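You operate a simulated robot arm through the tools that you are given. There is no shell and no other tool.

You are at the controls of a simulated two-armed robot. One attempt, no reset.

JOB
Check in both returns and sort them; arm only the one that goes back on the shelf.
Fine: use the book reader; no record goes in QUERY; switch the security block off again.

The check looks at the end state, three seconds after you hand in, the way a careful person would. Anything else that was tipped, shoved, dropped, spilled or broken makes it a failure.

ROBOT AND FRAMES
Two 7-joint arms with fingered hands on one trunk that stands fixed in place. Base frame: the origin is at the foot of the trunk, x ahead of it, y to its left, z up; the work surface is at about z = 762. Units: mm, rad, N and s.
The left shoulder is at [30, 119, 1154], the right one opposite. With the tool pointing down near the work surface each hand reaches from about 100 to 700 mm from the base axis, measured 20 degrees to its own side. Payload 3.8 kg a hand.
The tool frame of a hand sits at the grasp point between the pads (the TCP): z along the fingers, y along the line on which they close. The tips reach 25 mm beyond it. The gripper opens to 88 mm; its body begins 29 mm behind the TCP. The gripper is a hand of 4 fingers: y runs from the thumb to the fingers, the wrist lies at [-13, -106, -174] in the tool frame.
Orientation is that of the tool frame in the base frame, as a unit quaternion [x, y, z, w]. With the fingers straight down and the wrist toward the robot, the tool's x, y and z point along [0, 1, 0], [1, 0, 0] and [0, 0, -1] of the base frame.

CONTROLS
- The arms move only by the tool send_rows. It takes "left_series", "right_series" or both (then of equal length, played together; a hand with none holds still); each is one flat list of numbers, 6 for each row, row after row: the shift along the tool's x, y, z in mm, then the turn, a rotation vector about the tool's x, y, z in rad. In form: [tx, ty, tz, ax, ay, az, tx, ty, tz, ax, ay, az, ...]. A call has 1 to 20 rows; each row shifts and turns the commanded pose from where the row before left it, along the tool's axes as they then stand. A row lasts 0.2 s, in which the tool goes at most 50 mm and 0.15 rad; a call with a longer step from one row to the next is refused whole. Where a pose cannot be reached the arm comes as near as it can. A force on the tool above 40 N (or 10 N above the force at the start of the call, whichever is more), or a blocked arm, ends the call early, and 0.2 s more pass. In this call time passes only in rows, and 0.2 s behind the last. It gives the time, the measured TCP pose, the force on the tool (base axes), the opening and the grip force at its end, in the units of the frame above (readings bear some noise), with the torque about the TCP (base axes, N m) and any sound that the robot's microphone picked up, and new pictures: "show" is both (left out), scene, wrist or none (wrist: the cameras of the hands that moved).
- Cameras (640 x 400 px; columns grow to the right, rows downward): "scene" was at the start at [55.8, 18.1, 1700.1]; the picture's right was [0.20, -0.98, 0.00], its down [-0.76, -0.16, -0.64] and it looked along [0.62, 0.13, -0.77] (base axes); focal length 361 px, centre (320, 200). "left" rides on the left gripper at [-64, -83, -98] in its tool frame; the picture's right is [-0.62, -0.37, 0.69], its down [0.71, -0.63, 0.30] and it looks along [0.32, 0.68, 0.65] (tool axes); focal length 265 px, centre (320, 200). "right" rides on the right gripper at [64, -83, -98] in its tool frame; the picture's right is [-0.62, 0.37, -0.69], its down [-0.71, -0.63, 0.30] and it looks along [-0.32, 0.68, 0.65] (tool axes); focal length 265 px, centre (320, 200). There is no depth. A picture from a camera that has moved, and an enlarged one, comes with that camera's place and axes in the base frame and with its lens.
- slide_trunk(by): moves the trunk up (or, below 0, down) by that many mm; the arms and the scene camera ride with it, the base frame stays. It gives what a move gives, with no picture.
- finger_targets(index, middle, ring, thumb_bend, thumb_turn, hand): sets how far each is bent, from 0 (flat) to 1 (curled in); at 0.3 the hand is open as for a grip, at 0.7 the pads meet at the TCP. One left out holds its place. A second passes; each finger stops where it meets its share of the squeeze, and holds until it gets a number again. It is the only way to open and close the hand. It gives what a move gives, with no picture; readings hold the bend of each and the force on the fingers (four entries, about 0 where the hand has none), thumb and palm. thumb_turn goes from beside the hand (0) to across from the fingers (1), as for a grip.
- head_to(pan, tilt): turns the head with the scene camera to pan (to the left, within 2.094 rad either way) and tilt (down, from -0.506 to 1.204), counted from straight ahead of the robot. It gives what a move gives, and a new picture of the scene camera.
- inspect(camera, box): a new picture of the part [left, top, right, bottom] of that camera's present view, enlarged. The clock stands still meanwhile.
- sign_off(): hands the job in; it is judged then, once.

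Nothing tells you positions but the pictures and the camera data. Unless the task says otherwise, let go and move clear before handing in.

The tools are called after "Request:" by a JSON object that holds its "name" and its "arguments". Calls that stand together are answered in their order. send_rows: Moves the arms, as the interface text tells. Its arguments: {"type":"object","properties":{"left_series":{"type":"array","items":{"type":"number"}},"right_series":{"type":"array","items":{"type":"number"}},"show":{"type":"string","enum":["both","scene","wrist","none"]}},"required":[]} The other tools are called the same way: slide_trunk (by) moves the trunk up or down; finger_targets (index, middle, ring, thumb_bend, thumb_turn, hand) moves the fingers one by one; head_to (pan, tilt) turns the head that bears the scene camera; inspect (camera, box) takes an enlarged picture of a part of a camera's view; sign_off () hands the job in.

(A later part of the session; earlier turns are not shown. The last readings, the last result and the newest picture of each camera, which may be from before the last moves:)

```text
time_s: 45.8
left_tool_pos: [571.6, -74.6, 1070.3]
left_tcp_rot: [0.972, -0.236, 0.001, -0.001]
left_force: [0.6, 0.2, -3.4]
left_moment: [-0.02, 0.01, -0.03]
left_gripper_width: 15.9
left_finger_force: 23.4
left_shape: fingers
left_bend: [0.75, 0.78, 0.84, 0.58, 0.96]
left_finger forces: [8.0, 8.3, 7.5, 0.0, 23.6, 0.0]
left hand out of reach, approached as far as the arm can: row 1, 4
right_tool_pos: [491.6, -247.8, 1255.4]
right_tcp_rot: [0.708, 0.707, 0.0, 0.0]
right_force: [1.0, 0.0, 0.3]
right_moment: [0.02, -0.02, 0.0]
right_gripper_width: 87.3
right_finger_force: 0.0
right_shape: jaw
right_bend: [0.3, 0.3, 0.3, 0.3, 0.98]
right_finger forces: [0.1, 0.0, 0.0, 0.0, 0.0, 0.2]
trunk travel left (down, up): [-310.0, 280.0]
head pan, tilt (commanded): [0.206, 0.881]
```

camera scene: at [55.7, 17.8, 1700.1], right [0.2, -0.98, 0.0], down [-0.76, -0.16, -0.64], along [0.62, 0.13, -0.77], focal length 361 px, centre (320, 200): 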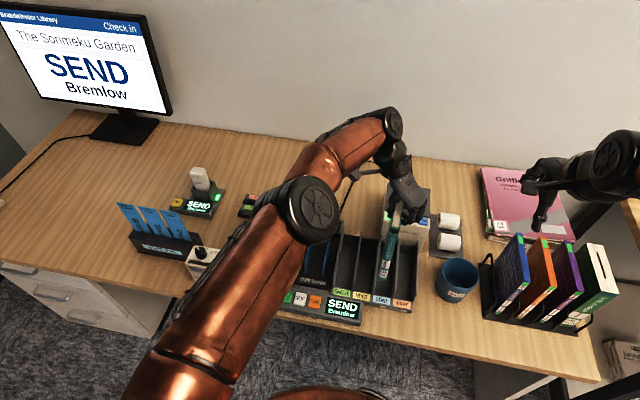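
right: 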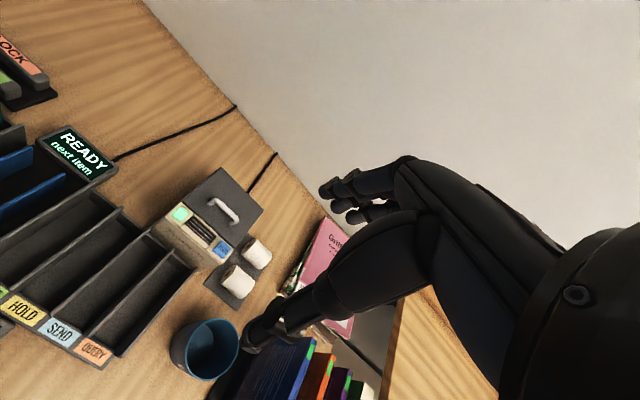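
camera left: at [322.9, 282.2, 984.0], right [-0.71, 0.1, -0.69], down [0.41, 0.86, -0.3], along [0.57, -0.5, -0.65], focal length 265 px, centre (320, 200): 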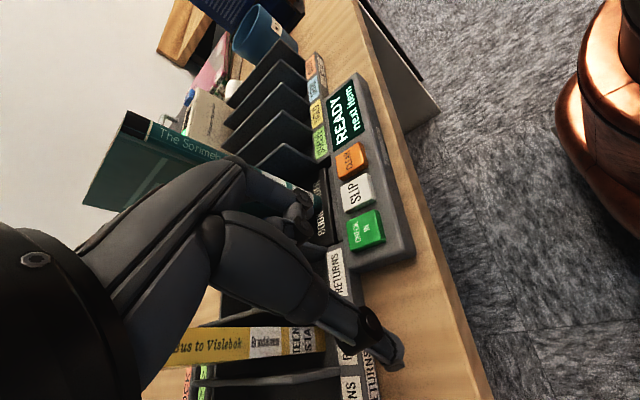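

Request:
{"name": "slide_trunk", "arguments": {"by": -40}}

Request:
{"name": "inspect", "arguments": {"camera": "scene", "box": [340, 170, 440, 310]}}

Request:
{"name": "inspect", "arguments": {"camera": "right", "box": [0, 50, 200, 270]}}

Request:
{"name": "inspect", "arguments": {"camera": "left", "box": [200, 60, 560, 400]}}

```text
time_s: 46.6
left_tool_pos: [570.6, -75.6, 1030.8]
left_tcp_rot: [0.971, -0.237, 0.0, 0.001]
left_force: [-0.9, -0.1, -3.4]
left_moment: [-0.08, 0.02, 0.04]
left_gripper_width: 16.0
left_finger_force: 23.5
left_shape: fingers
left_bend: [0.75, 0.78, 0.84, 0.58, 0.96]
left_finger forces: [8.0, 8.3, 7.4, 0.0, 23.7, 0.0]
right_tool_pos: [492.1, -247.7, 1216.0]
right_tcp_rot: [0.707, 0.707, -0.001, 0.0]
right_force: [-0.2, 0.2, -0.1]
right_moment: [-0.02, -0.01, 0.02]
right_gripper_width: 87.4
right_finger_force: 0.1
right_shape: jaw
right_bend: [0.3, 0.3, 0.3, 0.3, 0.98]
right_finger forces: [0.1, 0.0, 0.0, 0.1, 0.0, 0.0]
trunk travel left (down, up): [-270.0, 320.0]
head pan, tilt (commanded): [0.206, 0.881]
```

```text
2.86 times, centred on (390, 240) of scene
camera zoom: at [56.0, 17.8, 1660.1], right [0.2, -0.98, 0.0], down [-0.76, -0.16, -0.64], along [0.62, 0.13, -0.77], focal length 1030 px, centre (120, 86)
```

zoom: 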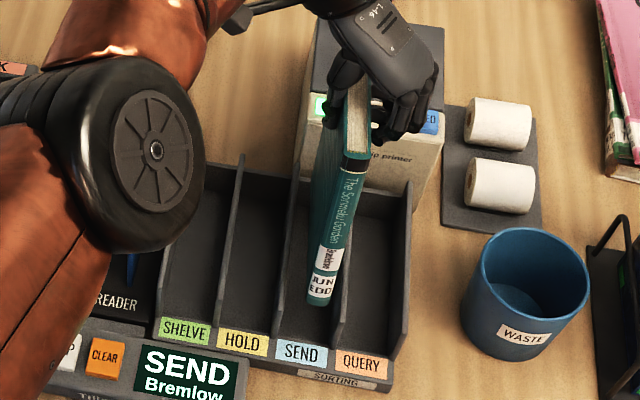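

```text
1.82 times, centred on (100, 160) of right
camera zoom: at [408.6, -184.7, 1312.8], right [0.37, -0.62, 0.69], down [-0.63, -0.71, -0.3], along [0.68, -0.32, -0.65], focal length 483 px, centre (720, 273)
```

zoom: 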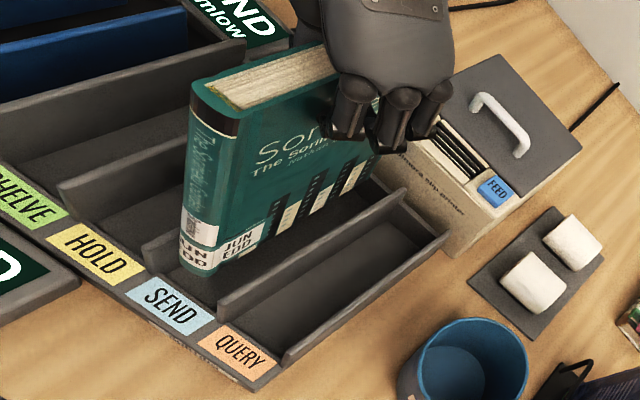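

```text
1.18 times, centred on (380, 230) of left
camera zoom: at [551.2, 28.5, 1130.1], right [-0.38, 0.61, -0.69], down [0.92, 0.23, -0.3], along [-0.03, -0.76, -0.65], focal length 312 px, centre (249, 165)
```

zoom: 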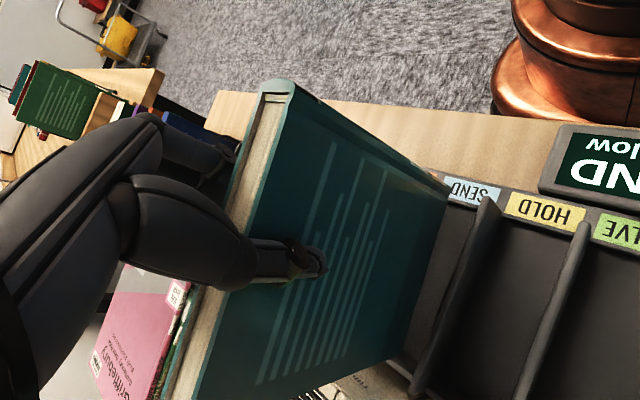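

Request:
{"name": "slide_trunk", "arguments": {"by": -35}}

Request:
{"name": "inspect", "arguments": {"camera": "scene", "box": [350, 170, 450, 310]}}

Request:
{"name": "inspect", "arguments": {"camera": "right", "box": [0, 50, 200, 270]}}

```text
time_s: 47.4
left_tool_pos: [571.1, -74.6, 996.1]
left_tcp_rot: [0.971, -0.237, 0.001, 0.0]
left_force: [0.0, -0.1, -3.1]
left_moment: [-0.06, 0.01, 0.03]
left_gripper_width: 16.1
left_finger_force: 23.8
left_shape: fingers
left_bend: [0.75, 0.78, 0.84, 0.58, 0.96]
left_finger forces: [8.1, 8.3, 7.3, 0.1, 23.7, 0.1]
right_tool_pos: [492.5, -248.3, 1181.1]
right_tcp_rot: [0.707, 0.707, 0.0, 0.0]
right_force: [-0.6, -0.4, 0.7]
right_moment: [0.0, -0.03, 0.01]
right_gripper_width: 87.7
right_finger_force: 0.1
right_shape: jaw
right_bend: [0.3, 0.3, 0.3, 0.3, 0.98]
right_finger forces: [0.0, 0.0, 0.0, 0.0, 0.1, 0.0]
trunk travel left (down, up): [-235.0, 355.0]
head pan, tilt (commanded): [0.206, 0.881]
```

```text
2.86 times, centred on (400, 240) of scene
camera zoom: at [56.0, 17.8, 1625.1], right [0.2, -0.98, 0.0], down [-0.76, -0.16, -0.64], along [0.62, 0.13, -0.77], focal length 1030 px, centre (91, 86)
```

zoom: 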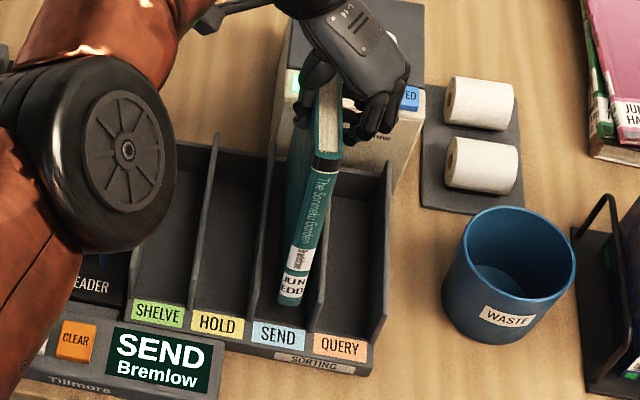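

```text
1.82 times, centred on (100, 160) of right
camera zoom: at [408.6, -184.7, 1277.7], right [0.37, -0.62, 0.69], down [-0.63, -0.71, -0.3], along [0.68, -0.32, -0.65], focal length 483 px, centre (720, 273)
```

zoom: 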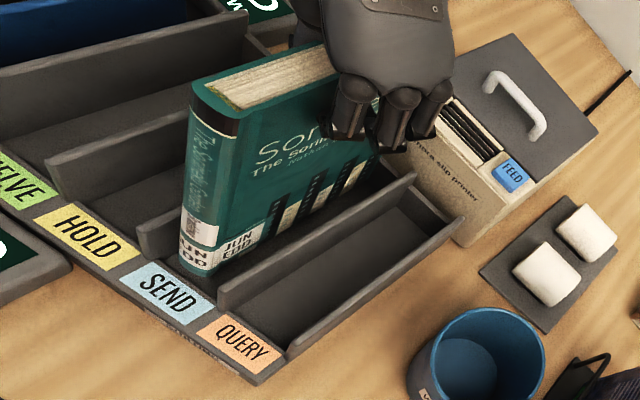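

Request:
{"name": "slide_trunk", "arguments": {"by": -38}}

Request:
{"name": "slide_trunk", "arguments": {"by": -5}}

Request:
{"name": "slide_trunk", "arguments": {"by": -3}}

Request:
{"name": "inspect", "arguments": {"camera": "scene", "box": [350, 170, 450, 310]}}

Request:
{"name": "inspect", "arguments": {"camera": "right", "box": [0, 50, 200, 270]}}

```text
time_s: 48.2
left_tool_pos: [569.9, -75.1, 958.3]
left_tcp_rot: [0.972, -0.237, 0.0, 0.0]
left_force: [0.1, 0.0, -0.9]
left_moment: [0.02, 0.07, -0.01]
left_gripper_width: 15.8
left_finger_force: 23.6
left_shape: fingers
left_bend: [0.75, 0.78, 0.84, 0.59, 0.96]
left_finger forces: [8.8, 8.1, 7.2, 0.1, 24.2, 0.0]
right_tool_pos: [491.9, -248.6, 1142.8]
right_tcp_rot: [0.707, 0.707, 0.0, -0.001]
right_force: [-0.4, 0.0, -0.2]
right_moment: [-0.03, -0.02, 0.01]
right_gripper_width: 87.8
right_finger_force: 0.1
right_shape: jaw
right_bend: [0.3, 0.3, 0.3, 0.3, 0.98]
right_finger forces: [0.0, 0.0, 0.0, 0.0, 0.1, 0.0]
trunk travel left (down, up): [-197.0, 393.0]
head pan, tilt (commanded): [0.206, 0.881]
```

```text
time_s: 48.8
left_tool_pos: [573.2, -75.2, 956.7]
left_tcp_rot: [0.972, -0.236, 0.003, 0.001]
left_force: [7.9, -0.1, 17.0]
left_moment: [0.27, -0.06, -0.09]
left_gripper_width: 16.2
left_finger_force: 27.2
left_shape: fingers
left_bend: [0.76, 0.79, 0.84, 0.59, 0.96]
left_finger forces: [7.9, 11.3, 8.5, 0.1, 26.6, 0.1]
right_tool_pos: [491.7, -247.0, 1138.2]
right_tcp_rot: [0.707, 0.707, -0.001, 0.0]
right_force: [-0.4, 1.8, 0.6]
right_moment: [0.01, -0.01, 0.04]
right_gripper_width: 87.5
right_finger_force: 0.0
right_shape: jaw
right_bend: [0.3, 0.3, 0.3, 0.3, 0.98]
right_finger forces: [0.1, 0.1, 0.0, 0.0, 0.0, 0.0]
trunk travel left (down, up): [-192.0, 398.0]
head pan, tilt (commanded): [0.206, 0.881]
```

```text
time_s: 49.3
left_tool_pos: [572.2, -75.0, 953.2]
left_tcp_rot: [0.972, -0.236, 0.003, 0.001]
left_force: [12.7, -2.2, 28.5]
left_moment: [0.2, -0.18, -0.09]
left_gripper_width: 16.2
left_finger_force: 31.6
left_shape: fingers
left_bend: [0.76, 0.8, 0.85, 0.59, 0.96]
left_finger forces: [10.9, 13.8, 8.7, 0.0, 30.3, 0.1]
right_tool_pos: [490.8, -248.8, 1135.1]
right_tcp_rot: [0.707, 0.707, -0.001, 0.0]
right_force: [0.4, -0.2, 0.2]
right_moment: [0.02, 0.01, -0.01]
right_gripper_width: 87.6
right_finger_force: 0.0
right_shape: jaw
right_bend: [0.3, 0.3, 0.3, 0.3, 0.98]
right_finger forces: [0.1, 0.0, 0.0, 0.0, 0.0, 0.0]
trunk travel left (down, up): [-189.0, 401.0]
head pan, tilt (commanded): [0.206, 0.881]
```

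```text
2.86 times, centred on (400, 240) of scene
camera zoom: at [55.0, 17.7, 1579.3], right [0.2, -0.98, 0.0], down [-0.76, -0.16, -0.64], along [0.62, 0.13, -0.77], focal length 1030 px, centre (91, 86)
```

zoom: 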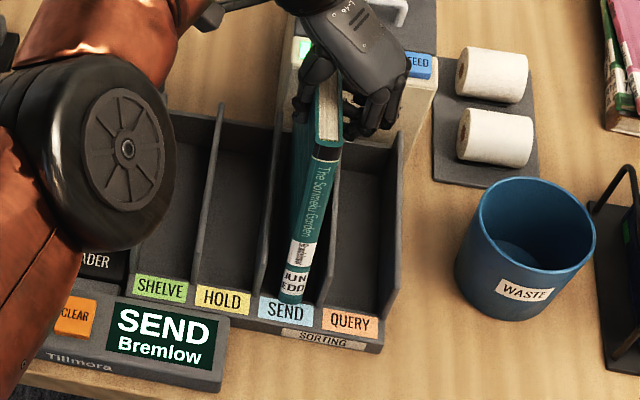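

```text
1.82 times, centred on (100, 160) of right
camera zoom: at [407.8, -184.9, 1232.2], right [0.37, -0.62, 0.69], down [-0.63, -0.71, -0.3], along [0.68, -0.32, -0.65], focal length 483 px, centre (720, 273)
```

zoom: 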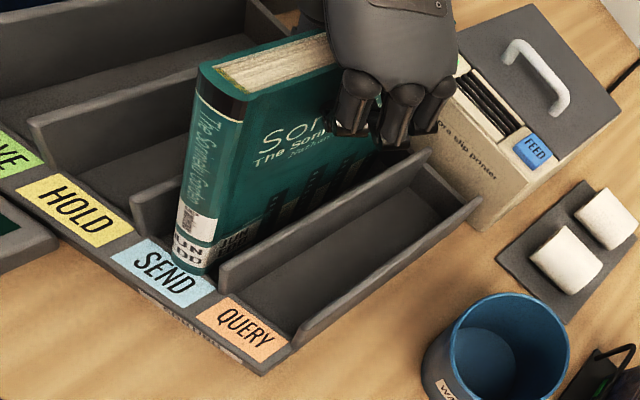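

Request:
{"name": "slide_trunk", "arguments": {"by": 5}}

Request:
{"name": "inspect", "arguments": {"camera": "scene", "box": [375, 190, 435, 300]}}

Request:
{"name": "inspect", "arguments": {"camera": "right", "box": [20, 80, 160, 220]}}

```text
time_s: 49.8
left_tool_pos: [571.2, -75.0, 953.6]
left_tcp_rot: [0.971, -0.237, -0.001, -0.001]
left_force: [4.3, -1.3, 11.0]
left_moment: [0.03, -0.03, -0.03]
left_gripper_width: 16.4
left_finger_force: 27.5
left_shape: fingers
left_bend: [0.76, 0.79, 0.85, 0.59, 0.96]
left_finger forces: [9.9, 10.4, 8.1, 0.0, 26.7, 0.0]
right_tool_pos: [490.9, -247.9, 1139.5]
right_tcp_rot: [0.708, 0.707, 0.0, 0.0]
right_force: [-0.2, -0.1, -0.6]
right_moment: [0.01, 0.01, 0.01]
right_gripper_width: 87.6
right_finger_force: 0.0
right_shape: jaw
right_bend: [0.3, 0.3, 0.3, 0.3, 0.98]
right_finger forces: [0.0, 0.0, 0.1, 0.0, 0.0, 0.0]
trunk travel left (down, up): [-194.0, 396.0]
head pan, tilt (commanded): [0.206, 0.881]
```

```text
3.64 times, centred on (405, 245) of scene
camera zoom: at [55.0, 17.7, 1584.0], right [0.2, -0.98, 0.0], down [-0.76, -0.16, -0.64], along [0.62, 0.13, -0.77], focal length 1311 px, centre (11, 36)
```

zoom: 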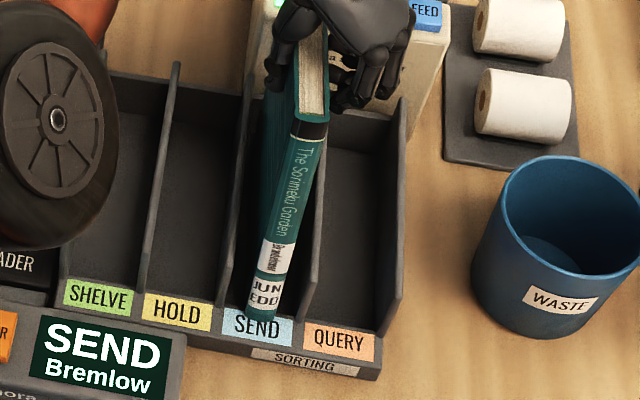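

```text
2.86 times, centred on (90, 150) of right
camera zoom: at [407.8, -184.8, 1236.8], right [0.37, -0.62, 0.69], down [-0.63, -0.71, -0.3], along [0.68, -0.32, -0.65], focal length 758 px, centre (977, 343)
```

zoom: 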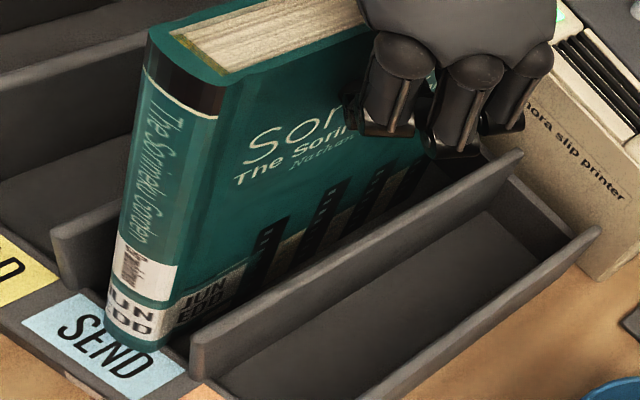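

Request:
{"name": "finger_targets", "arguments": {"hand": "left", "index": 0.66, "middle": 0.68, "ring": 0.7, "thumb_bend": 0.56}}

Request:
{"name": "inspect", "arguments": {"camera": "right", "box": [20, 80, 160, 220]}}

Request:
{"name": "finger_targets", "arguments": {"hand": "left", "index": 0.58, "middle": 0.58, "ring": 0.58, "thumb_bend": 0.48}}

Request:
{"name": "inspect", "arguments": {"camera": "right", "box": [20, 80, 160, 220]}}

Request:
{"name": "inspect", "arguments": {"camera": "scene", "box": [375, 190, 435, 300]}}

```text
time_s: 50.8
left_tool_pos: [570.2, -74.3, 954.4]
left_tcp_rot: [0.972, -0.236, 0.0, 0.0]
left_force: [-0.9, -0.5, -1.4]
left_moment: [-0.03, 0.0, 0.03]
left_gripper_width: 21.7
left_finger_force: 1.2
left_shape: fingers
left_bend: [0.64, 0.68, 0.7, 0.54, 1.0]
left_finger forces: [1.1, 0.1, 0.0, 0.0, 1.0, 0.0]
right_tool_pos: [492.0, -246.9, 1140.1]
right_tcp_rot: [0.707, 0.708, -0.001, 0.0]
right_force: [0.2, -0.3, 0.6]
right_moment: [-0.02, -0.01, -0.03]
right_gripper_width: 87.7
right_finger_force: 0.1
right_shape: jaw
right_bend: [0.3, 0.3, 0.3, 0.3, 0.98]
right_finger forces: [0.0, 0.0, 0.0, 0.0, 0.0, 0.1]
trunk travel left (down, up): [-194.0, 396.0]
head pan, tilt (commanded): [0.206, 0.881]
```

```text
2.86 times, centred on (90, 150) of right
camera zoom: at [408.5, -184.8, 1236.7], right [0.37, -0.62, 0.69], down [-0.63, -0.71, -0.3], along [0.68, -0.32, -0.65], focal length 758 px, centre (977, 343)
```

zoom: 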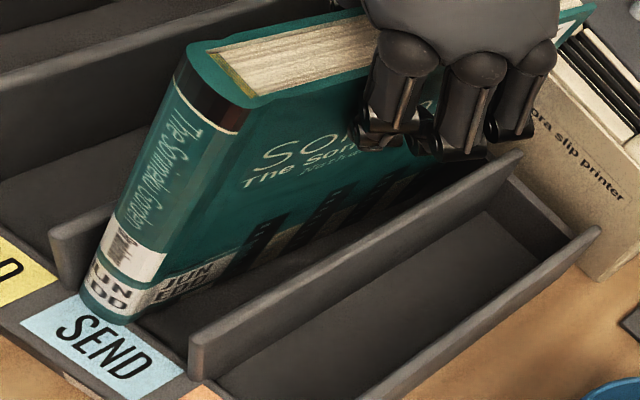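

```text
time_s: 51.8
left_tool_pos: [570.6, -75.3, 954.6]
left_tcp_rot: [0.972, -0.236, 0.001, 0.0]
left_force: [0.2, 0.7, -0.3]
left_moment: [0.0, -0.02, 0.03]
left_gripper_width: 35.5
left_finger_force: 0.0
left_shape: fingers
left_bend: [0.57, 0.57, 0.57, 0.48, 1.0]
left_finger forces: [0.0, 0.1, 0.1, 0.0, 0.1, 0.1]
right_tool_pos: [491.9, -247.3, 1139.4]
right_tcp_rot: [0.707, 0.708, -0.001, 0.0]
right_force: [-0.1, -0.2, 0.2]
right_moment: [0.02, 0.02, -0.01]
right_gripper_width: 87.5
right_finger_force: 0.0
right_shape: jaw
right_bend: [0.3, 0.3, 0.3, 0.3, 0.98]
right_finger forces: [0.0, 0.1, 0.0, 0.1, 0.0, 0.0]
trunk travel left (down, up): [-194.0, 396.0]
head pan, tilt (commanded): [0.206, 0.881]
```

```text
2.86 times, centred on (90, 150) of right
camera zoom: at [408.5, -184.8, 1236.7], right [0.37, -0.62, 0.69], down [-0.63, -0.71, -0.3], along [0.68, -0.32, -0.65], focal length 758 px, centre (977, 343)
```

zoom: 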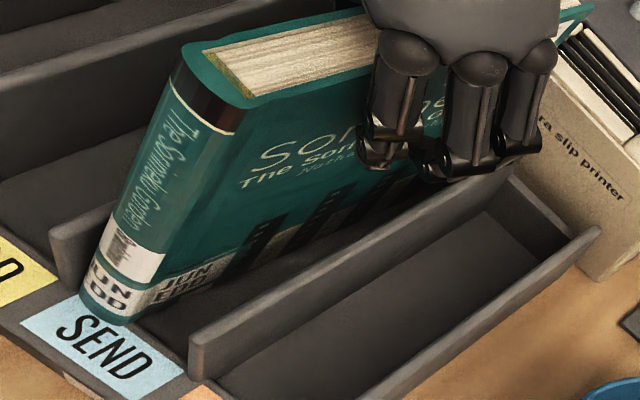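

```text
3.64 times, centred on (405, 245) of scene
camera zoom: at [55.9, 17.8, 1584.1], right [0.2, -0.98, 0.0], down [-0.76, -0.16, -0.64], along [0.62, 0.13, -0.77], focal length 1311 px, centre (11, 36)
```

zoom: 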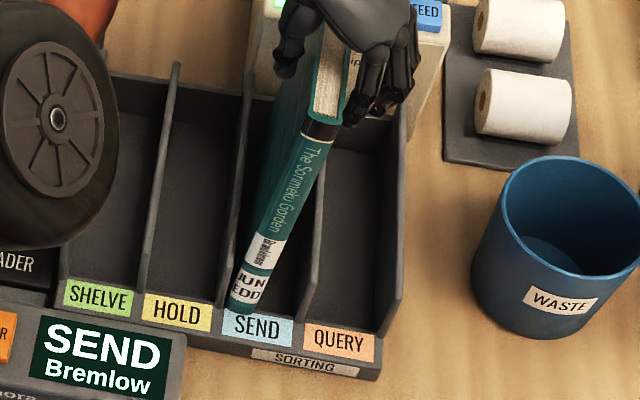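

Request:
{"name": "finger_targets", "arguments": {"hand": "left", "index": 0.48, "middle": 0.48, "ring": 0.48, "thumb_bend": 0.4}}

Request:
{"name": "inspect", "arguments": {"camera": "right", "box": [20, 80, 160, 220]}}

Request:
{"name": "inspect", "arguments": {"camera": "scene", "box": [375, 190, 435, 300]}}

Request:
{"name": "inspect", "arguments": {"camera": "left", "box": [200, 60, 560, 400]}}

```text
time_s: 52.8
left_tool_pos: [571.1, -75.0, 955.3]
left_tcp_rot: [0.972, -0.237, 0.0, 0.0]
left_force: [-0.5, 0.0, -0.1]
left_moment: [0.01, -0.01, -0.01]
left_gripper_width: 53.9
left_finger_force: 0.0
left_shape: fingers
left_bend: [0.48, 0.48, 0.48, 0.4, 1.0]
left_finger forces: [0.1, 0.0, 0.0, 0.0, 0.1, 0.0]
right_tool_pos: [491.9, -248.7, 1139.6]
right_tcp_rot: [0.707, 0.707, 0.001, 0.001]
right_force: [-0.2, -0.3, 0.0]
right_moment: [0.04, 0.0, 0.0]
right_gripper_width: 87.7
right_finger_force: 0.1
right_shape: jaw
right_bend: [0.3, 0.3, 0.3, 0.3, 0.98]
right_finger forces: [0.1, 0.0, 0.0, 0.1, 0.1, 0.0]
trunk travel left (down, up): [-194.0, 396.0]
head pan, tilt (commanded): [0.206, 0.881]
```

```text
2.86 times, centred on (90, 150) of right
camera zoom: at [408.5, -184.8, 1236.7], right [0.37, -0.62, 0.69], down [-0.63, -0.71, -0.3], along [0.68, -0.32, -0.65], focal length 758 px, centre (977, 343)
```

zoom: 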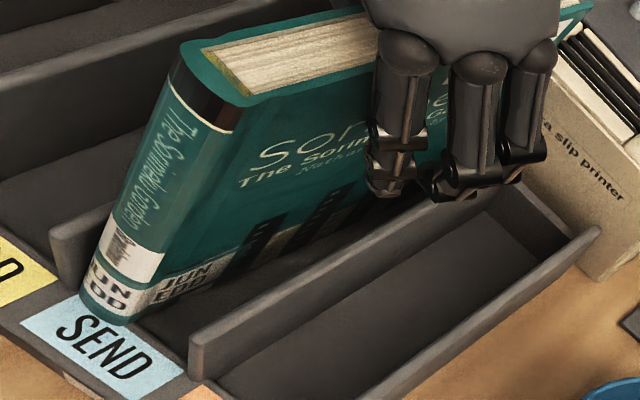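

```text
3.64 times, centred on (405, 245) of scene
camera zoom: at [55.9, 17.8, 1584.1], right [0.2, -0.98, 0.0], down [-0.76, -0.16, -0.64], along [0.62, 0.13, -0.77], focal length 1311 px, centre (11, 36)
```

zoom: 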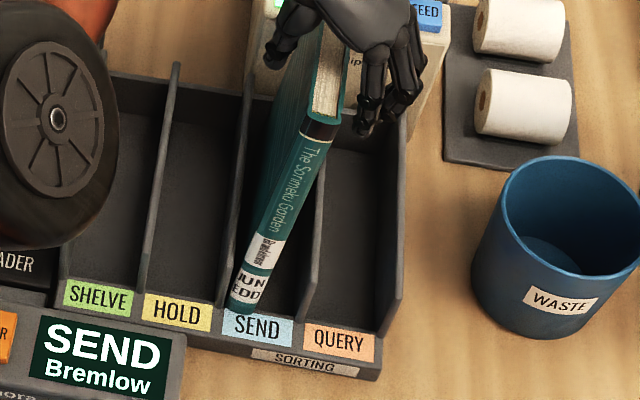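

```text
1.18 times, centred on (380, 230) of left
camera zoom: at [551.1, 28.5, 1054.0], right [-0.38, 0.61, -0.69], down [0.92, 0.23, -0.3], along [-0.03, -0.76, -0.65], focal length 312 px, centre (249, 165)
```

zoom: 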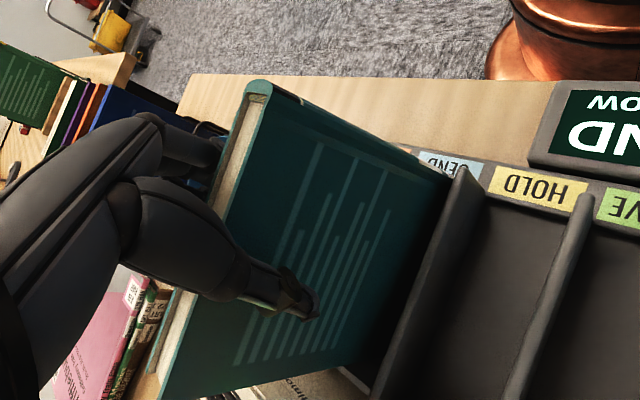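

The teal book rests in the SEND slot, leaning slightly on its divider and free of the fingers. I raise the hand straight up and bring the trunk back to its starting height.

Request:
{"name": "send_rows", "arguments": {"left_series": [0, 0, -15, 0, 0, 0, 0, 0, -20, 0, 0, 0, 0, 0, -25, 0, 0, 0], "show": "none"}}

Request:
{"name": "slide_trunk", "arguments": {"by": 116}}

Request:
{"name": "head_to", "arguments": {"pan": 0.206, "tilt": 0.881}}

Request:
{"name": "inspect", "arguments": {"camera": "scene", "box": [340, 190, 440, 310]}}

Request:
{"name": "inspect", "arguments": {"camera": "right", "box": [0, 50, 240, 270]}}

```text
time_s: 53.6
left_tool_pos: [570.8, -73.4, 1015.5]
left_tcp_rot: [0.972, -0.237, 0.001, 0.0]
left_force: [0.5, 0.0, 0.4]
left_moment: [0.0, -0.03, 0.01]
left_gripper_width: 53.9
left_finger_force: 0.1
left_shape: fingers
left_bend: [0.48, 0.48, 0.48, 0.4, 1.0]
left_finger forces: [0.1, 0.0, 0.0, 0.0, 0.0, 0.0]
right_tool_pos: [490.6, -247.9, 1139.4]
right_tcp_rot: [0.707, 0.707, 0.0, 0.0]
right_force: [-0.1, -0.2, -0.9]
right_moment: [-0.01, -0.01, 0.01]
right_gripper_width: 87.8
right_finger_force: 0.0
right_shape: jaw
right_bend: [0.3, 0.3, 0.3, 0.3, 0.98]
right_finger forces: [0.1, 0.0, 0.0, 0.1, 0.0, 0.0]
trunk travel left (down, up): [-194.0, 396.0]
head pan, tilt (commanded): [0.206, 0.881]
```

```text
time_s: 55.1
left_tool_pos: [570.6, -73.5, 1131.7]
left_tcp_rot: [0.971, -0.238, 0.001, 0.0]
left_force: [-0.7, -0.6, -0.6]
left_moment: [-0.01, -0.01, 0.01]
left_gripper_width: 54.0
left_finger_force: 0.0
left_shape: fingers
left_bend: [0.48, 0.48, 0.48, 0.4, 1.0]
left_finger forces: [0.0, 0.1, 0.1, 0.1, 0.1, 0.1]
right_tool_pos: [491.6, -248.7, 1254.9]
right_tcp_rot: [0.707, 0.707, 0.0, 0.0]
right_force: [0.3, 0.1, -0.7]
right_moment: [0.0, 0.02, -0.01]
right_gripper_width: 87.8
right_finger_force: 0.1
right_shape: jaw
right_bend: [0.3, 0.3, 0.3, 0.3, 0.98]
right_finger forces: [0.1, 0.0, 0.0, 0.0, 0.0, 0.0]
trunk travel left (down, up): [-310.0, 280.0]
head pan, tilt (commanded): [0.206, 0.881]
```

```text
time_s: 55.7
left_tool_pos: [570.4, -73.5, 1131.0]
left_tcp_rot: [0.972, -0.236, 0.001, 0.001]
left_force: [0.3, 0.3, -0.9]
left_moment: [0.03, 0.03, -0.01]
left_gripper_width: 53.7
left_finger_force: 0.1
left_shape: fingers
left_bend: [0.48, 0.48, 0.48, 0.4, 1.0]
left_finger forces: [0.1, 0.0, 0.0, 0.1, 0.0, 0.0]
right_tool_pos: [491.2, -247.6, 1254.9]
right_tcp_rot: [0.707, 0.707, 0.0, 0.0]
right_force: [-0.7, 0.6, 0.4]
right_moment: [-0.02, 0.04, 0.02]
right_gripper_width: 87.5
right_finger_force: 0.0
right_shape: jaw
right_bend: [0.3, 0.3, 0.3, 0.3, 0.98]
right_finger forces: [0.0, 0.1, 0.0, 0.1, 0.0, 0.1]
trunk travel left (down, up): [-310.0, 280.0]
head pan, tilt (commanded): [0.206, 0.881]
camera scene: at [56.0, 17.8, 1700.1], right [0.2, -0.98, 0.0], down [-0.76, -0.16, -0.64], along [0.62, 0.13, -0.77], focal length 361 px, centre (320, 200)
```

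scene: 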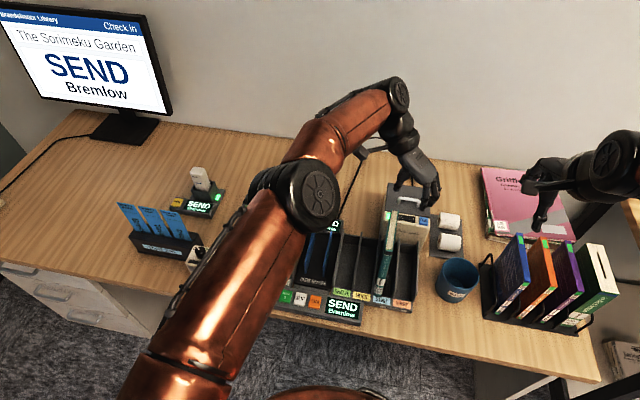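

```text
3.33 times, centred on (390, 250) of scene
camera zoom: at [56.0, 17.8, 1700.1], right [0.2, -0.98, 0.0], down [-0.76, -0.16, -0.64], along [0.62, 0.13, -0.77], focal length 1202 px, centre (87, 33)
```

zoom: 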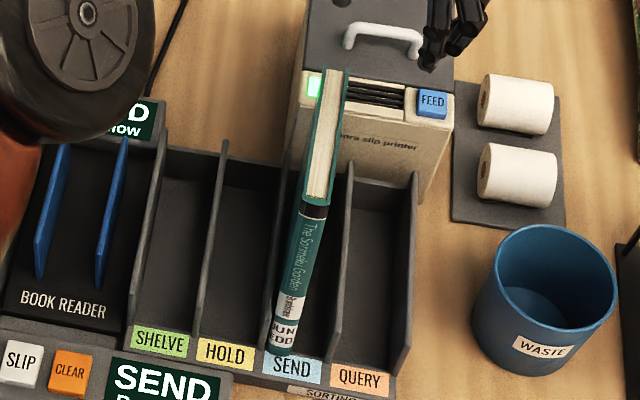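

```text
1.82 times, centred on (120, 160) of right
camera zoom: at [408.6, -184.8, 1352.7], right [0.37, -0.62, 0.69], down [-0.63, -0.71, -0.3], along [0.68, -0.32, -0.65], focal length 483 px, centre (684, 273)
```

zoom: 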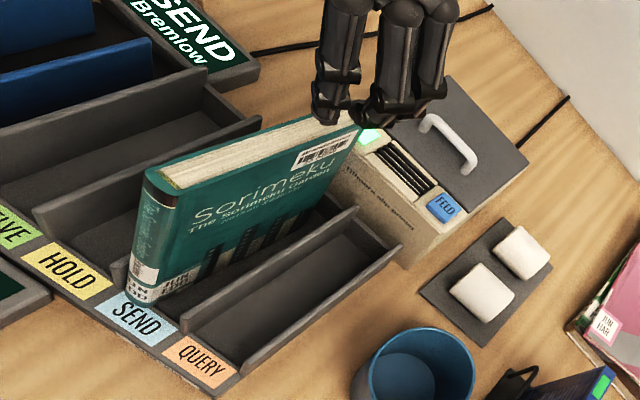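

The teal book sits in SEND. I now move the left hand over to the yellow book (about x 580, y 270, top z 941) and square the hand.

Request:
{"name": "send_rows", "arguments": {"left_series": [0, 0, 0, 0, 0, -0.119, 0, 0, 0, 0, 0, -0.119, 0, 0, 0, 0, 0, -0.119, 0, 0, 0, 0, 0, -0.119, 1.2, -42.9, 0, 0, 0, 0, 1.2, -42.9, 0, 0, 0, 0, 1.2, -42.9, 0, 0, 0, 0, 1.2, -42.9, 0, 0, 0, 0, 1.2, -42.9, 0, 0, 0, 0, 1.2, -42.9, 0, 0, 0, 0, 1.2, -42.9, 0, 0, 0, 0, 1.2, -42.9, 0, 0, 0, 0, 0, 0, 30, 0, 0, 0, 0, 0, 30, 0, 0, 0], "show": "both"}}

Request:
{"name": "inspect", "arguments": {"camera": "left", "box": [280, 100, 600, 400]}}

Request:
{"name": "inspect", "arguments": {"camera": "scene", "box": [220, 170, 340, 300]}}

```text
time_s: 58.7
left_tool_pos: [580.6, 272.4, 1069.1]
left_tcp_rot: [1.0, -0.001, 0.001, 0.0]
left_force: [-0.9, 0.2, 0.2]
left_moment: [0.0, -0.01, -0.01]
left_gripper_width: 54.0
left_finger_force: 0.0
left_shape: fingers
left_bend: [0.48, 0.48, 0.48, 0.4, 1.0]
left_finger forces: [0.0, 0.1, 0.0, 0.0, 0.0, 0.0]
right_tool_pos: [492.3, -247.2, 1256.0]
right_tcp_rot: [0.708, 0.707, 0.0, 0.0]
right_force: [-0.3, 0.3, 0.1]
right_moment: [-0.01, -0.01, 0.0]
right_gripper_width: 87.7
right_finger_force: 0.1
right_shape: jaw
right_bend: [0.3, 0.3, 0.3, 0.3, 0.98]
right_finger forces: [0.0, 0.0, 0.0, 0.0, 0.1, 0.0]
trunk travel left (down, up): [-310.0, 280.0]
head pan, tilt (commanded): [0.206, 0.881]
camera scene: at [56.5, 18.4, 1700.1], right [0.2, -0.98, 0.0], down [-0.76, -0.16, -0.64], along [0.62, 0.13, -0.77], focal length 361 px, centre (320, 200)
camera left: at [514.8, 355.7, 1168.5], right [-0.62, 0.37, -0.69], down [0.72, 0.63, -0.3], along [0.32, -0.68, -0.65], focal length 265 px, centre (320, 200)
```

scene: 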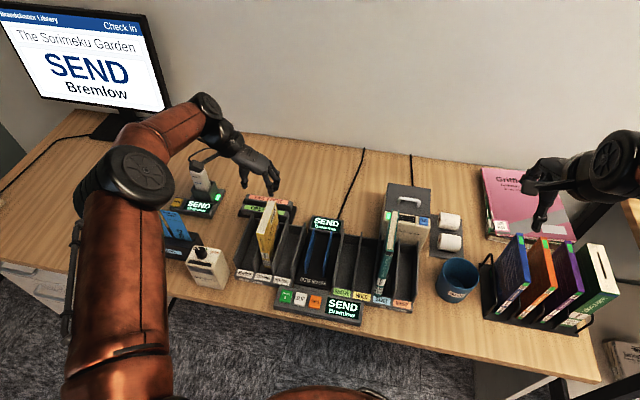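
left: 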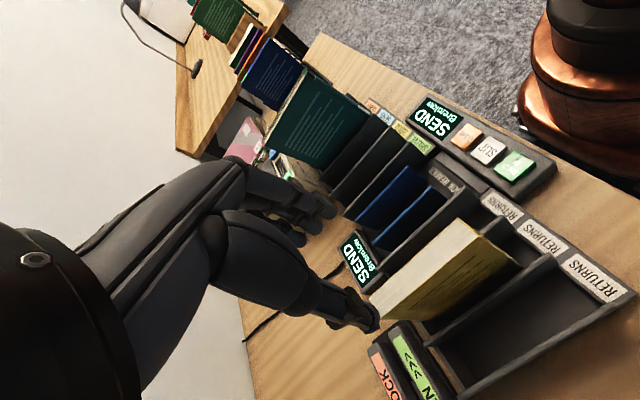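

```text
1.33 times, centred on (440, 250) of left
camera zoom: at [514.8, 355.7, 1168.5], right [-0.62, 0.37, -0.69], down [0.72, 0.63, -0.3], along [0.32, -0.68, -0.65], focal length 354 px, centre (160, 133)
```

zoom: 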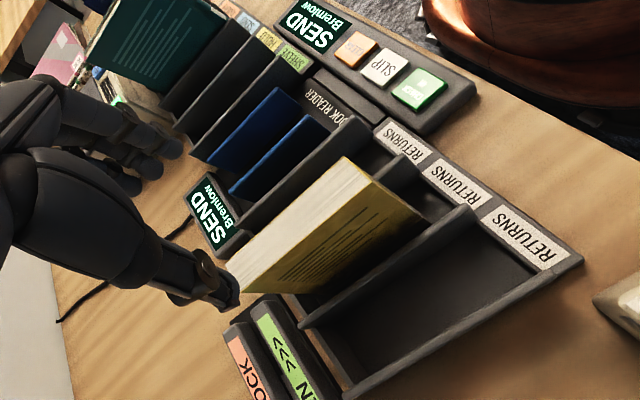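

```text
3.08 times, centred on (280, 235) of scene
camera zoom: at [56.5, 18.4, 1700.1], right [0.2, -0.98, 0.0], down [-0.76, -0.16, -0.64], along [0.62, 0.13, -0.77], focal length 1109 px, centre (443, 92)
```

zoom: 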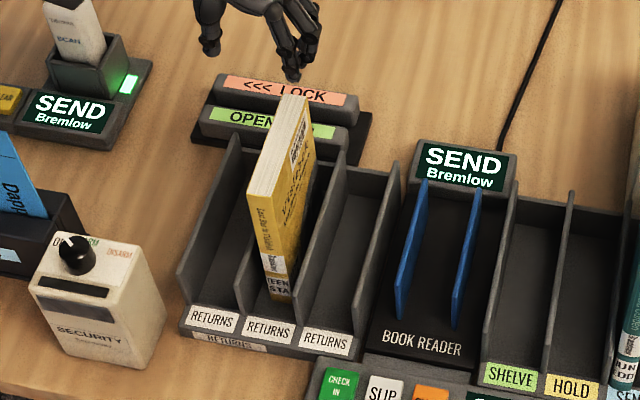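

Request:
{"name": "finger_targets", "arguments": {"hand": "left", "index": 0.45, "middle": 0.45, "ring": 0.4, "thumb_bend": 0.42}}

Request:
{"name": "send_rows", "arguments": {"left_series": [0, 1, 35, 0, 0, 0, 0, 0, 35, 0, 0, 0, 0, 0, 32, 0, 0, 0], "show": "none"}}

Request:
{"name": "inspect", "arguments": {"camera": "left", "box": [280, 100, 600, 400]}}

Request:
{"name": "inspect", "arguments": {"camera": "scene", "box": [220, 170, 340, 300]}}

```text
time_s: 59.7
left_tool_pos: [580.5, 271.6, 1069.6]
left_tcp_rot: [1.0, -0.001, 0.001, 0.0]
left_force: [-0.2, -0.2, 0.0]
left_moment: [-0.03, 0.0, -0.02]
left_gripper_width: 55.8
left_finger_force: 0.0
left_shape: fingers
left_bend: [0.45, 0.45, 0.4, 0.42, 1.0]
left_finger forces: [0.0, 0.0, 0.0, 0.0, 0.0, 0.1]
right_tool_pos: [492.0, -248.0, 1255.6]
right_tcp_rot: [0.707, 0.707, 0.0, 0.0]
right_force: [0.4, 0.9, 0.1]
right_moment: [-0.05, 0.0, 0.01]
right_gripper_width: 87.6
right_finger_force: 0.0
right_shape: jaw
right_bend: [0.3, 0.3, 0.3, 0.3, 0.98]
right_finger forces: [0.0, 0.0, 0.0, 0.0, 0.1, 0.0]
trunk travel left (down, up): [-310.0, 280.0]
head pan, tilt (commanded): [0.206, 0.881]
```

```text
time_s: 60.5
left_tool_pos: [580.8, 269.1, 968.3]
left_tcp_rot: [1.0, -0.001, 0.002, 0.0]
left_force: [0.6, 0.8, 0.3]
left_moment: [0.03, 0.0, -0.03]
left_gripper_width: 55.7
left_finger_force: 0.0
left_shape: fingers
left_bend: [0.45, 0.45, 0.4, 0.42, 1.0]
left_finger forces: [0.0, 0.1, 0.1, 0.0, 0.0, 0.0]
right_tool_pos: [491.3, -248.4, 1256.0]
right_tcp_rot: [0.707, 0.707, 0.0, 0.0]
right_force: [0.2, 1.1, -0.3]
right_moment: [-0.02, 0.0, -0.04]
right_gripper_width: 87.7
right_finger_force: 0.1
right_shape: jaw
right_bend: [0.3, 0.3, 0.3, 0.3, 0.98]
right_finger forces: [0.0, 0.0, 0.0, 0.0, 0.1, 0.0]
trunk travel left (down, up): [-310.0, 280.0]
head pan, tilt (commanded): [0.206, 0.881]
```

```text
1.33 times, centred on (440, 250) of left
camera zoom: at [516.2, 351.3, 1067.1], right [-0.62, 0.37, -0.69], down [0.72, 0.63, -0.3], along [0.32, -0.68, -0.65], focal length 354 px, centre (160, 133)
```

zoom: 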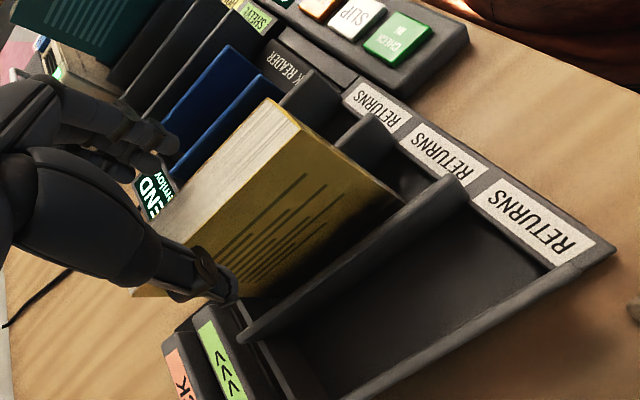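

```text
3.08 times, centred on (280, 235) of scene
camera zoom: at [56.6, 17.7, 1700.1], right [0.2, -0.98, 0.0], down [-0.76, -0.16, -0.64], along [0.62, 0.13, -0.77], focal length 1109 px, centre (443, 92)
```

zoom: 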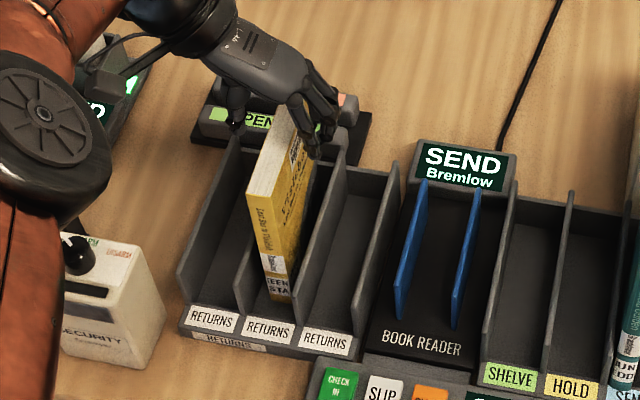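

Request:
{"name": "send_rows", "arguments": {"left_series": [0, 0, 25, 0, 0, 0, 0, 0, 16, 0, 0, 0], "show": "none"}}

Request:
{"name": "finger_targets", "arguments": {"hand": "left", "index": 0.58, "middle": 0.58, "ring": 0.45, "thumb_bend": 0.55}}

Request:
{"name": "inspect", "arguments": {"camera": "left", "box": [280, 100, 600, 400]}}

```text
time_s: 61.1
left_tool_pos: [571.4, 266.2, 927.1]
left_tcp_rot: [1.0, -0.001, 0.001, 0.0]
left_force: [0.3, 0.0, -0.4]
left_moment: [-0.04, -0.02, -0.02]
left_gripper_width: 55.5
left_finger_force: 0.0
left_shape: fingers
left_bend: [0.45, 0.45, 0.4, 0.42, 1.0]
left_finger forces: [0.0, 0.0, 0.1, 0.0, 0.0, 0.1]
left hand out of reach, approached as far as the arm can: row 2
right_tool_pos: [491.7, -247.5, 1255.9]
right_tcp_rot: [0.707, 0.707, 0.0, 0.0]
right_force: [0.7, 0.2, -0.1]
right_moment: [-0.02, 0.0, -0.01]
right_gripper_width: 87.5
right_finger_force: 0.0
right_shape: jaw
right_bend: [0.3, 0.3, 0.3, 0.3, 0.98]
right_finger forces: [0.0, 0.0, 0.1, 0.0, 0.0, 0.1]
trunk travel left (down, up): [-310.0, 280.0]
head pan, tilt (commanded): [0.206, 0.881]
```

```text
time_s: 62.1
left_tool_pos: [573.0, 266.3, 928.0]
left_tcp_rot: [1.0, -0.001, 0.001, 0.0]
left_force: [-0.3, 0.3, -0.2]
left_moment: [0.0, -0.02, 0.0]
left_gripper_width: 29.0
left_finger_force: 0.1
left_shape: fingers
left_bend: [0.57, 0.57, 0.45, 0.55, 1.0]
left_finger forces: [0.0, 0.0, 0.1, 0.0, 0.0, 0.0]
right_tool_pos: [491.1, -247.1, 1256.4]
right_tcp_rot: [0.707, 0.707, 0.0, 0.0]
right_force: [-0.5, 0.3, -0.1]
right_moment: [-0.02, 0.0, -0.01]
right_gripper_width: 87.5
right_finger_force: 0.1
right_shape: jaw
right_bend: [0.3, 0.3, 0.3, 0.3, 0.98]
right_finger forces: [0.0, 0.0, 0.1, 0.0, 0.1, 0.0]
trunk travel left (down, up): [-310.0, 280.0]
head pan, tilt (commanded): [0.206, 0.881]
```

```text
1.33 times, centred on (440, 250) of left
camera zoom: at [508.0, 349.7, 1027.5], right [-0.62, 0.37, -0.69], down [0.72, 0.63, -0.3], along [0.32, -0.68, -0.65], focal length 354 px, centre (160, 133)
```

zoom: 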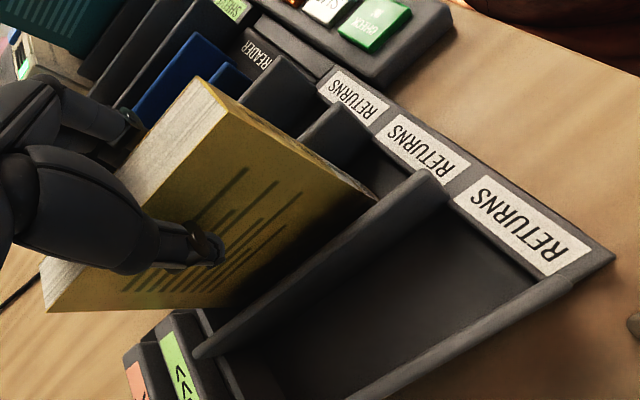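

Request:
{"name": "finger_targets", "arguments": {"hand": "left", "index": 0.85, "middle": 0.85, "ring": 0.5, "thumb_bend": 0.78}}

Request:
{"name": "inspect", "arguments": {"camera": "left", "box": [280, 100, 600, 400]}}

```text
time_s: 63.1
left_tool_pos: [574.2, 267.5, 928.1]
left_tcp_rot: [1.0, -0.001, 0.001, 0.0]
left_force: [-0.2, 0.4, -1.1]
left_moment: [0.02, 0.01, 0.03]
left_gripper_width: 14.8
left_finger_force: 17.9
left_shape: fingers
left_bend: [0.72, 0.72, 0.5, 0.61, 1.0]
left_finger forces: [9.7, 8.0, 0.1, 0.0, 18.0, 0.0]
right_tool_pos: [492.2, -248.2, 1255.2]
right_tcp_rot: [0.707, 0.707, 0.001, 0.0]
right_force: [0.2, 0.0, 0.5]
right_moment: [0.02, 0.0, 0.0]
right_gripper_width: 87.5
right_finger_force: 0.1
right_shape: jaw
right_bend: [0.3, 0.3, 0.3, 0.3, 0.98]
right_finger forces: [0.0, 0.1, 0.0, 0.0, 0.1, 0.0]
trunk travel left (down, up): [-310.0, 280.0]
head pan, tilt (commanded): [0.206, 0.881]
```

```text
1.33 times, centred on (440, 250) of left
camera zoom: at [508.2, 349.6, 1027.3], right [-0.62, 0.37, -0.69], down [0.72, 0.63, -0.3], along [0.32, -0.68, -0.65], focal length 354 px, centre (160, 133)
```

zoom: 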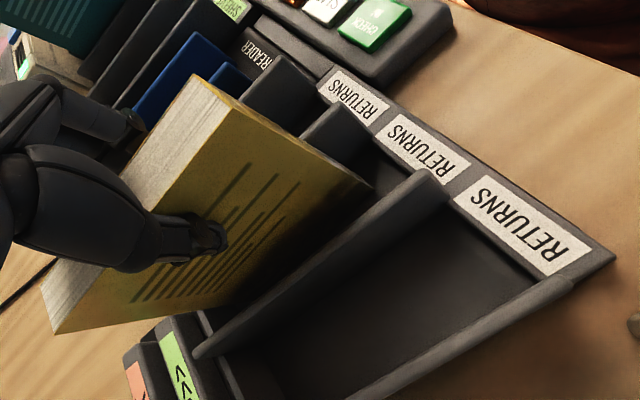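

Far less twist this time, with about 18 N of grip. I lift the yellow book.

Request:
{"name": "send_rows", "arguments": {"left_series": [0, 0, -10, 0, 0, 0, 0, 0, -15, 0, 0, 0, 0, 0, -25, 0, 0, 0, 0, 0, -30, 0, 0, 0, 0, 0, -30, 0, 0, 0], "show": "none"}}

Request:
{"name": "inspect", "arguments": {"camera": "left", "box": [240, 80, 560, 380]}}

Request:
{"name": "inspect", "arguments": {"camera": "scene", "box": [220, 150, 340, 300]}}

```text
time_s: 64.3
left_tool_pos: [572.3, 264.4, 1041.6]
left_tcp_rot: [1.0, -0.001, 0.001, 0.0]
left_force: [-0.6, 0.3, -2.5]
left_moment: [-0.02, 0.03, -0.04]
left_gripper_width: 14.9
left_finger_force: 17.7
left_shape: fingers
left_bend: [0.72, 0.72, 0.5, 0.61, 1.0]
left_finger forces: [9.8, 8.0, 0.0, 0.1, 17.9, 0.0]
right_tool_pos: [492.4, -248.4, 1254.3]
right_tcp_rot: [0.707, 0.707, 0.0, 0.0]
right_force: [0.6, 0.5, -0.1]
right_moment: [-0.01, 0.01, 0.0]
right_gripper_width: 87.5
right_finger_force: 0.2
right_shape: jaw
right_bend: [0.3, 0.3, 0.3, 0.3, 0.98]
right_finger forces: [0.0, 0.0, 0.1, 0.0, 0.0, 0.0]
trunk travel left (down, up): [-310.0, 280.0]
head pan, tilt (commanded): [0.206, 0.881]
```

```text
1.33 times, centred on (400, 230) of left
camera zoom: at [506.5, 348.8, 1140.2], right [-0.62, 0.37, -0.69], down [0.72, 0.63, -0.3], along [0.32, -0.68, -0.65], focal length 354 px, centre (213, 160)
```

zoom: 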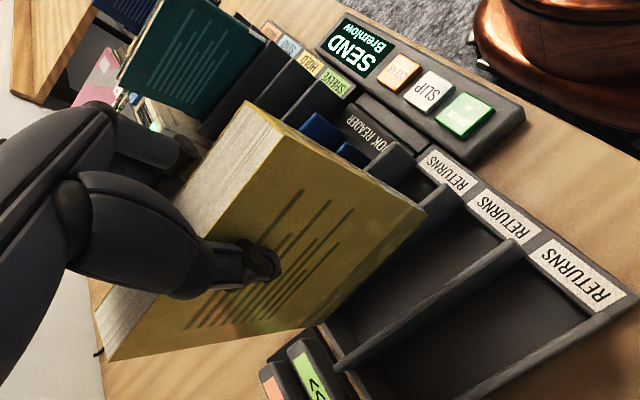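

```text
2.67 times, centred on (280, 225) of scene
camera zoom: at [55.5, 18.0, 1700.1], right [0.2, -0.98, 0.0], down [-0.76, -0.16, -0.64], along [0.62, 0.13, -0.77], focal length 962 px, centre (427, 133)
```

zoom: 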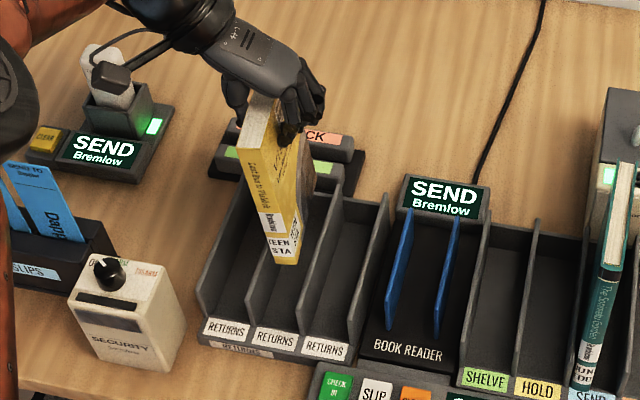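

Request:
{"name": "send_rows", "arguments": {"left_series": [0, 0, 0, 0, 0, 0.14, 3.7, 34.9, 0, 0, 0, 0, 3.7, 34.9, 0, 0, 0, 0, 3.7, 34.9, 0, 0, 0, 0, 3.7, 34.9, 0, 0, 0, 0], "show": "none"}}

Request:
{"name": "inspect", "arguments": {"camera": "left", "box": [240, 80, 560, 380]}}

Request:
{"name": "inspect", "arguments": {"camera": "scene", "box": [265, 160, 375, 300]}}

```text
time_s: 65.5
left_tool_pos: [568.0, 123.2, 1041.8]
left_tcp_rot: [0.997, -0.072, 0.001, -0.001]
left_force: [-0.4, -1.1, -1.2]
left_moment: [-0.01, 0.0, -0.03]
left_gripper_width: 14.9
left_finger_force: 17.7
left_shape: fingers
left_bend: [0.72, 0.72, 0.5, 0.61, 1.0]
left_finger forces: [9.7, 8.2, 0.0, 0.0, 18.0, 0.1]
right_tool_pos: [493.5, -248.5, 1255.1]
right_tcp_rot: [0.708, 0.707, 0.0, -0.001]
right_force: [0.3, -0.8, -0.1]
right_moment: [0.0, 0.0, -0.02]
right_gripper_width: 87.5
right_finger_force: 0.0
right_shape: jaw
right_bend: [0.3, 0.3, 0.3, 0.3, 0.98]
right_finger forces: [0.0, 0.0, 0.0, 0.1, 0.1, 0.1]
trunk travel left (down, up): [-310.0, 280.0]
head pan, tilt (commanded): [0.206, 0.881]
```

```text
1.33 times, centred on (400, 230) of left
camera zoom: at [514.7, 214.8, 1141.1], right [-0.56, 0.45, -0.69], down [0.8, 0.52, -0.3], along [0.23, -0.72, -0.65], focal length 354 px, centre (213, 160)
```

zoom: 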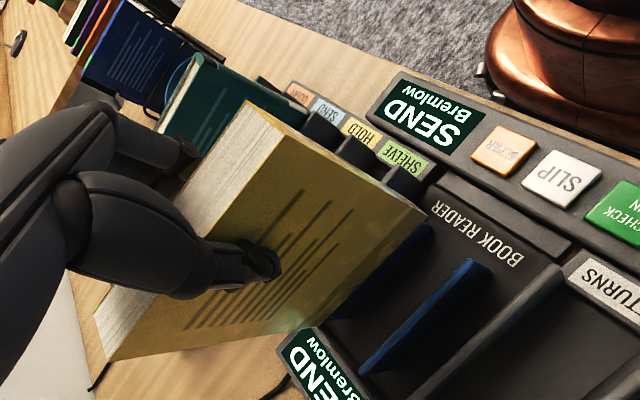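

```text
2.86 times, centred on (320, 230) of scene
camera zoom: at [56.1, 16.8, 1700.1], right [0.2, -0.98, 0.0], down [-0.76, -0.16, -0.64], along [0.62, 0.13, -0.77], focal length 1030 px, centre (320, 114)
```

zoom: 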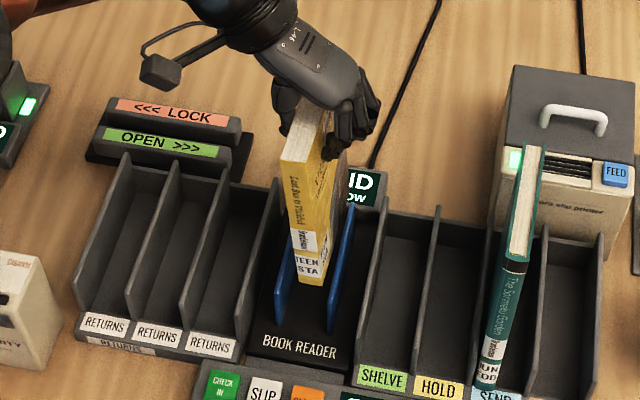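

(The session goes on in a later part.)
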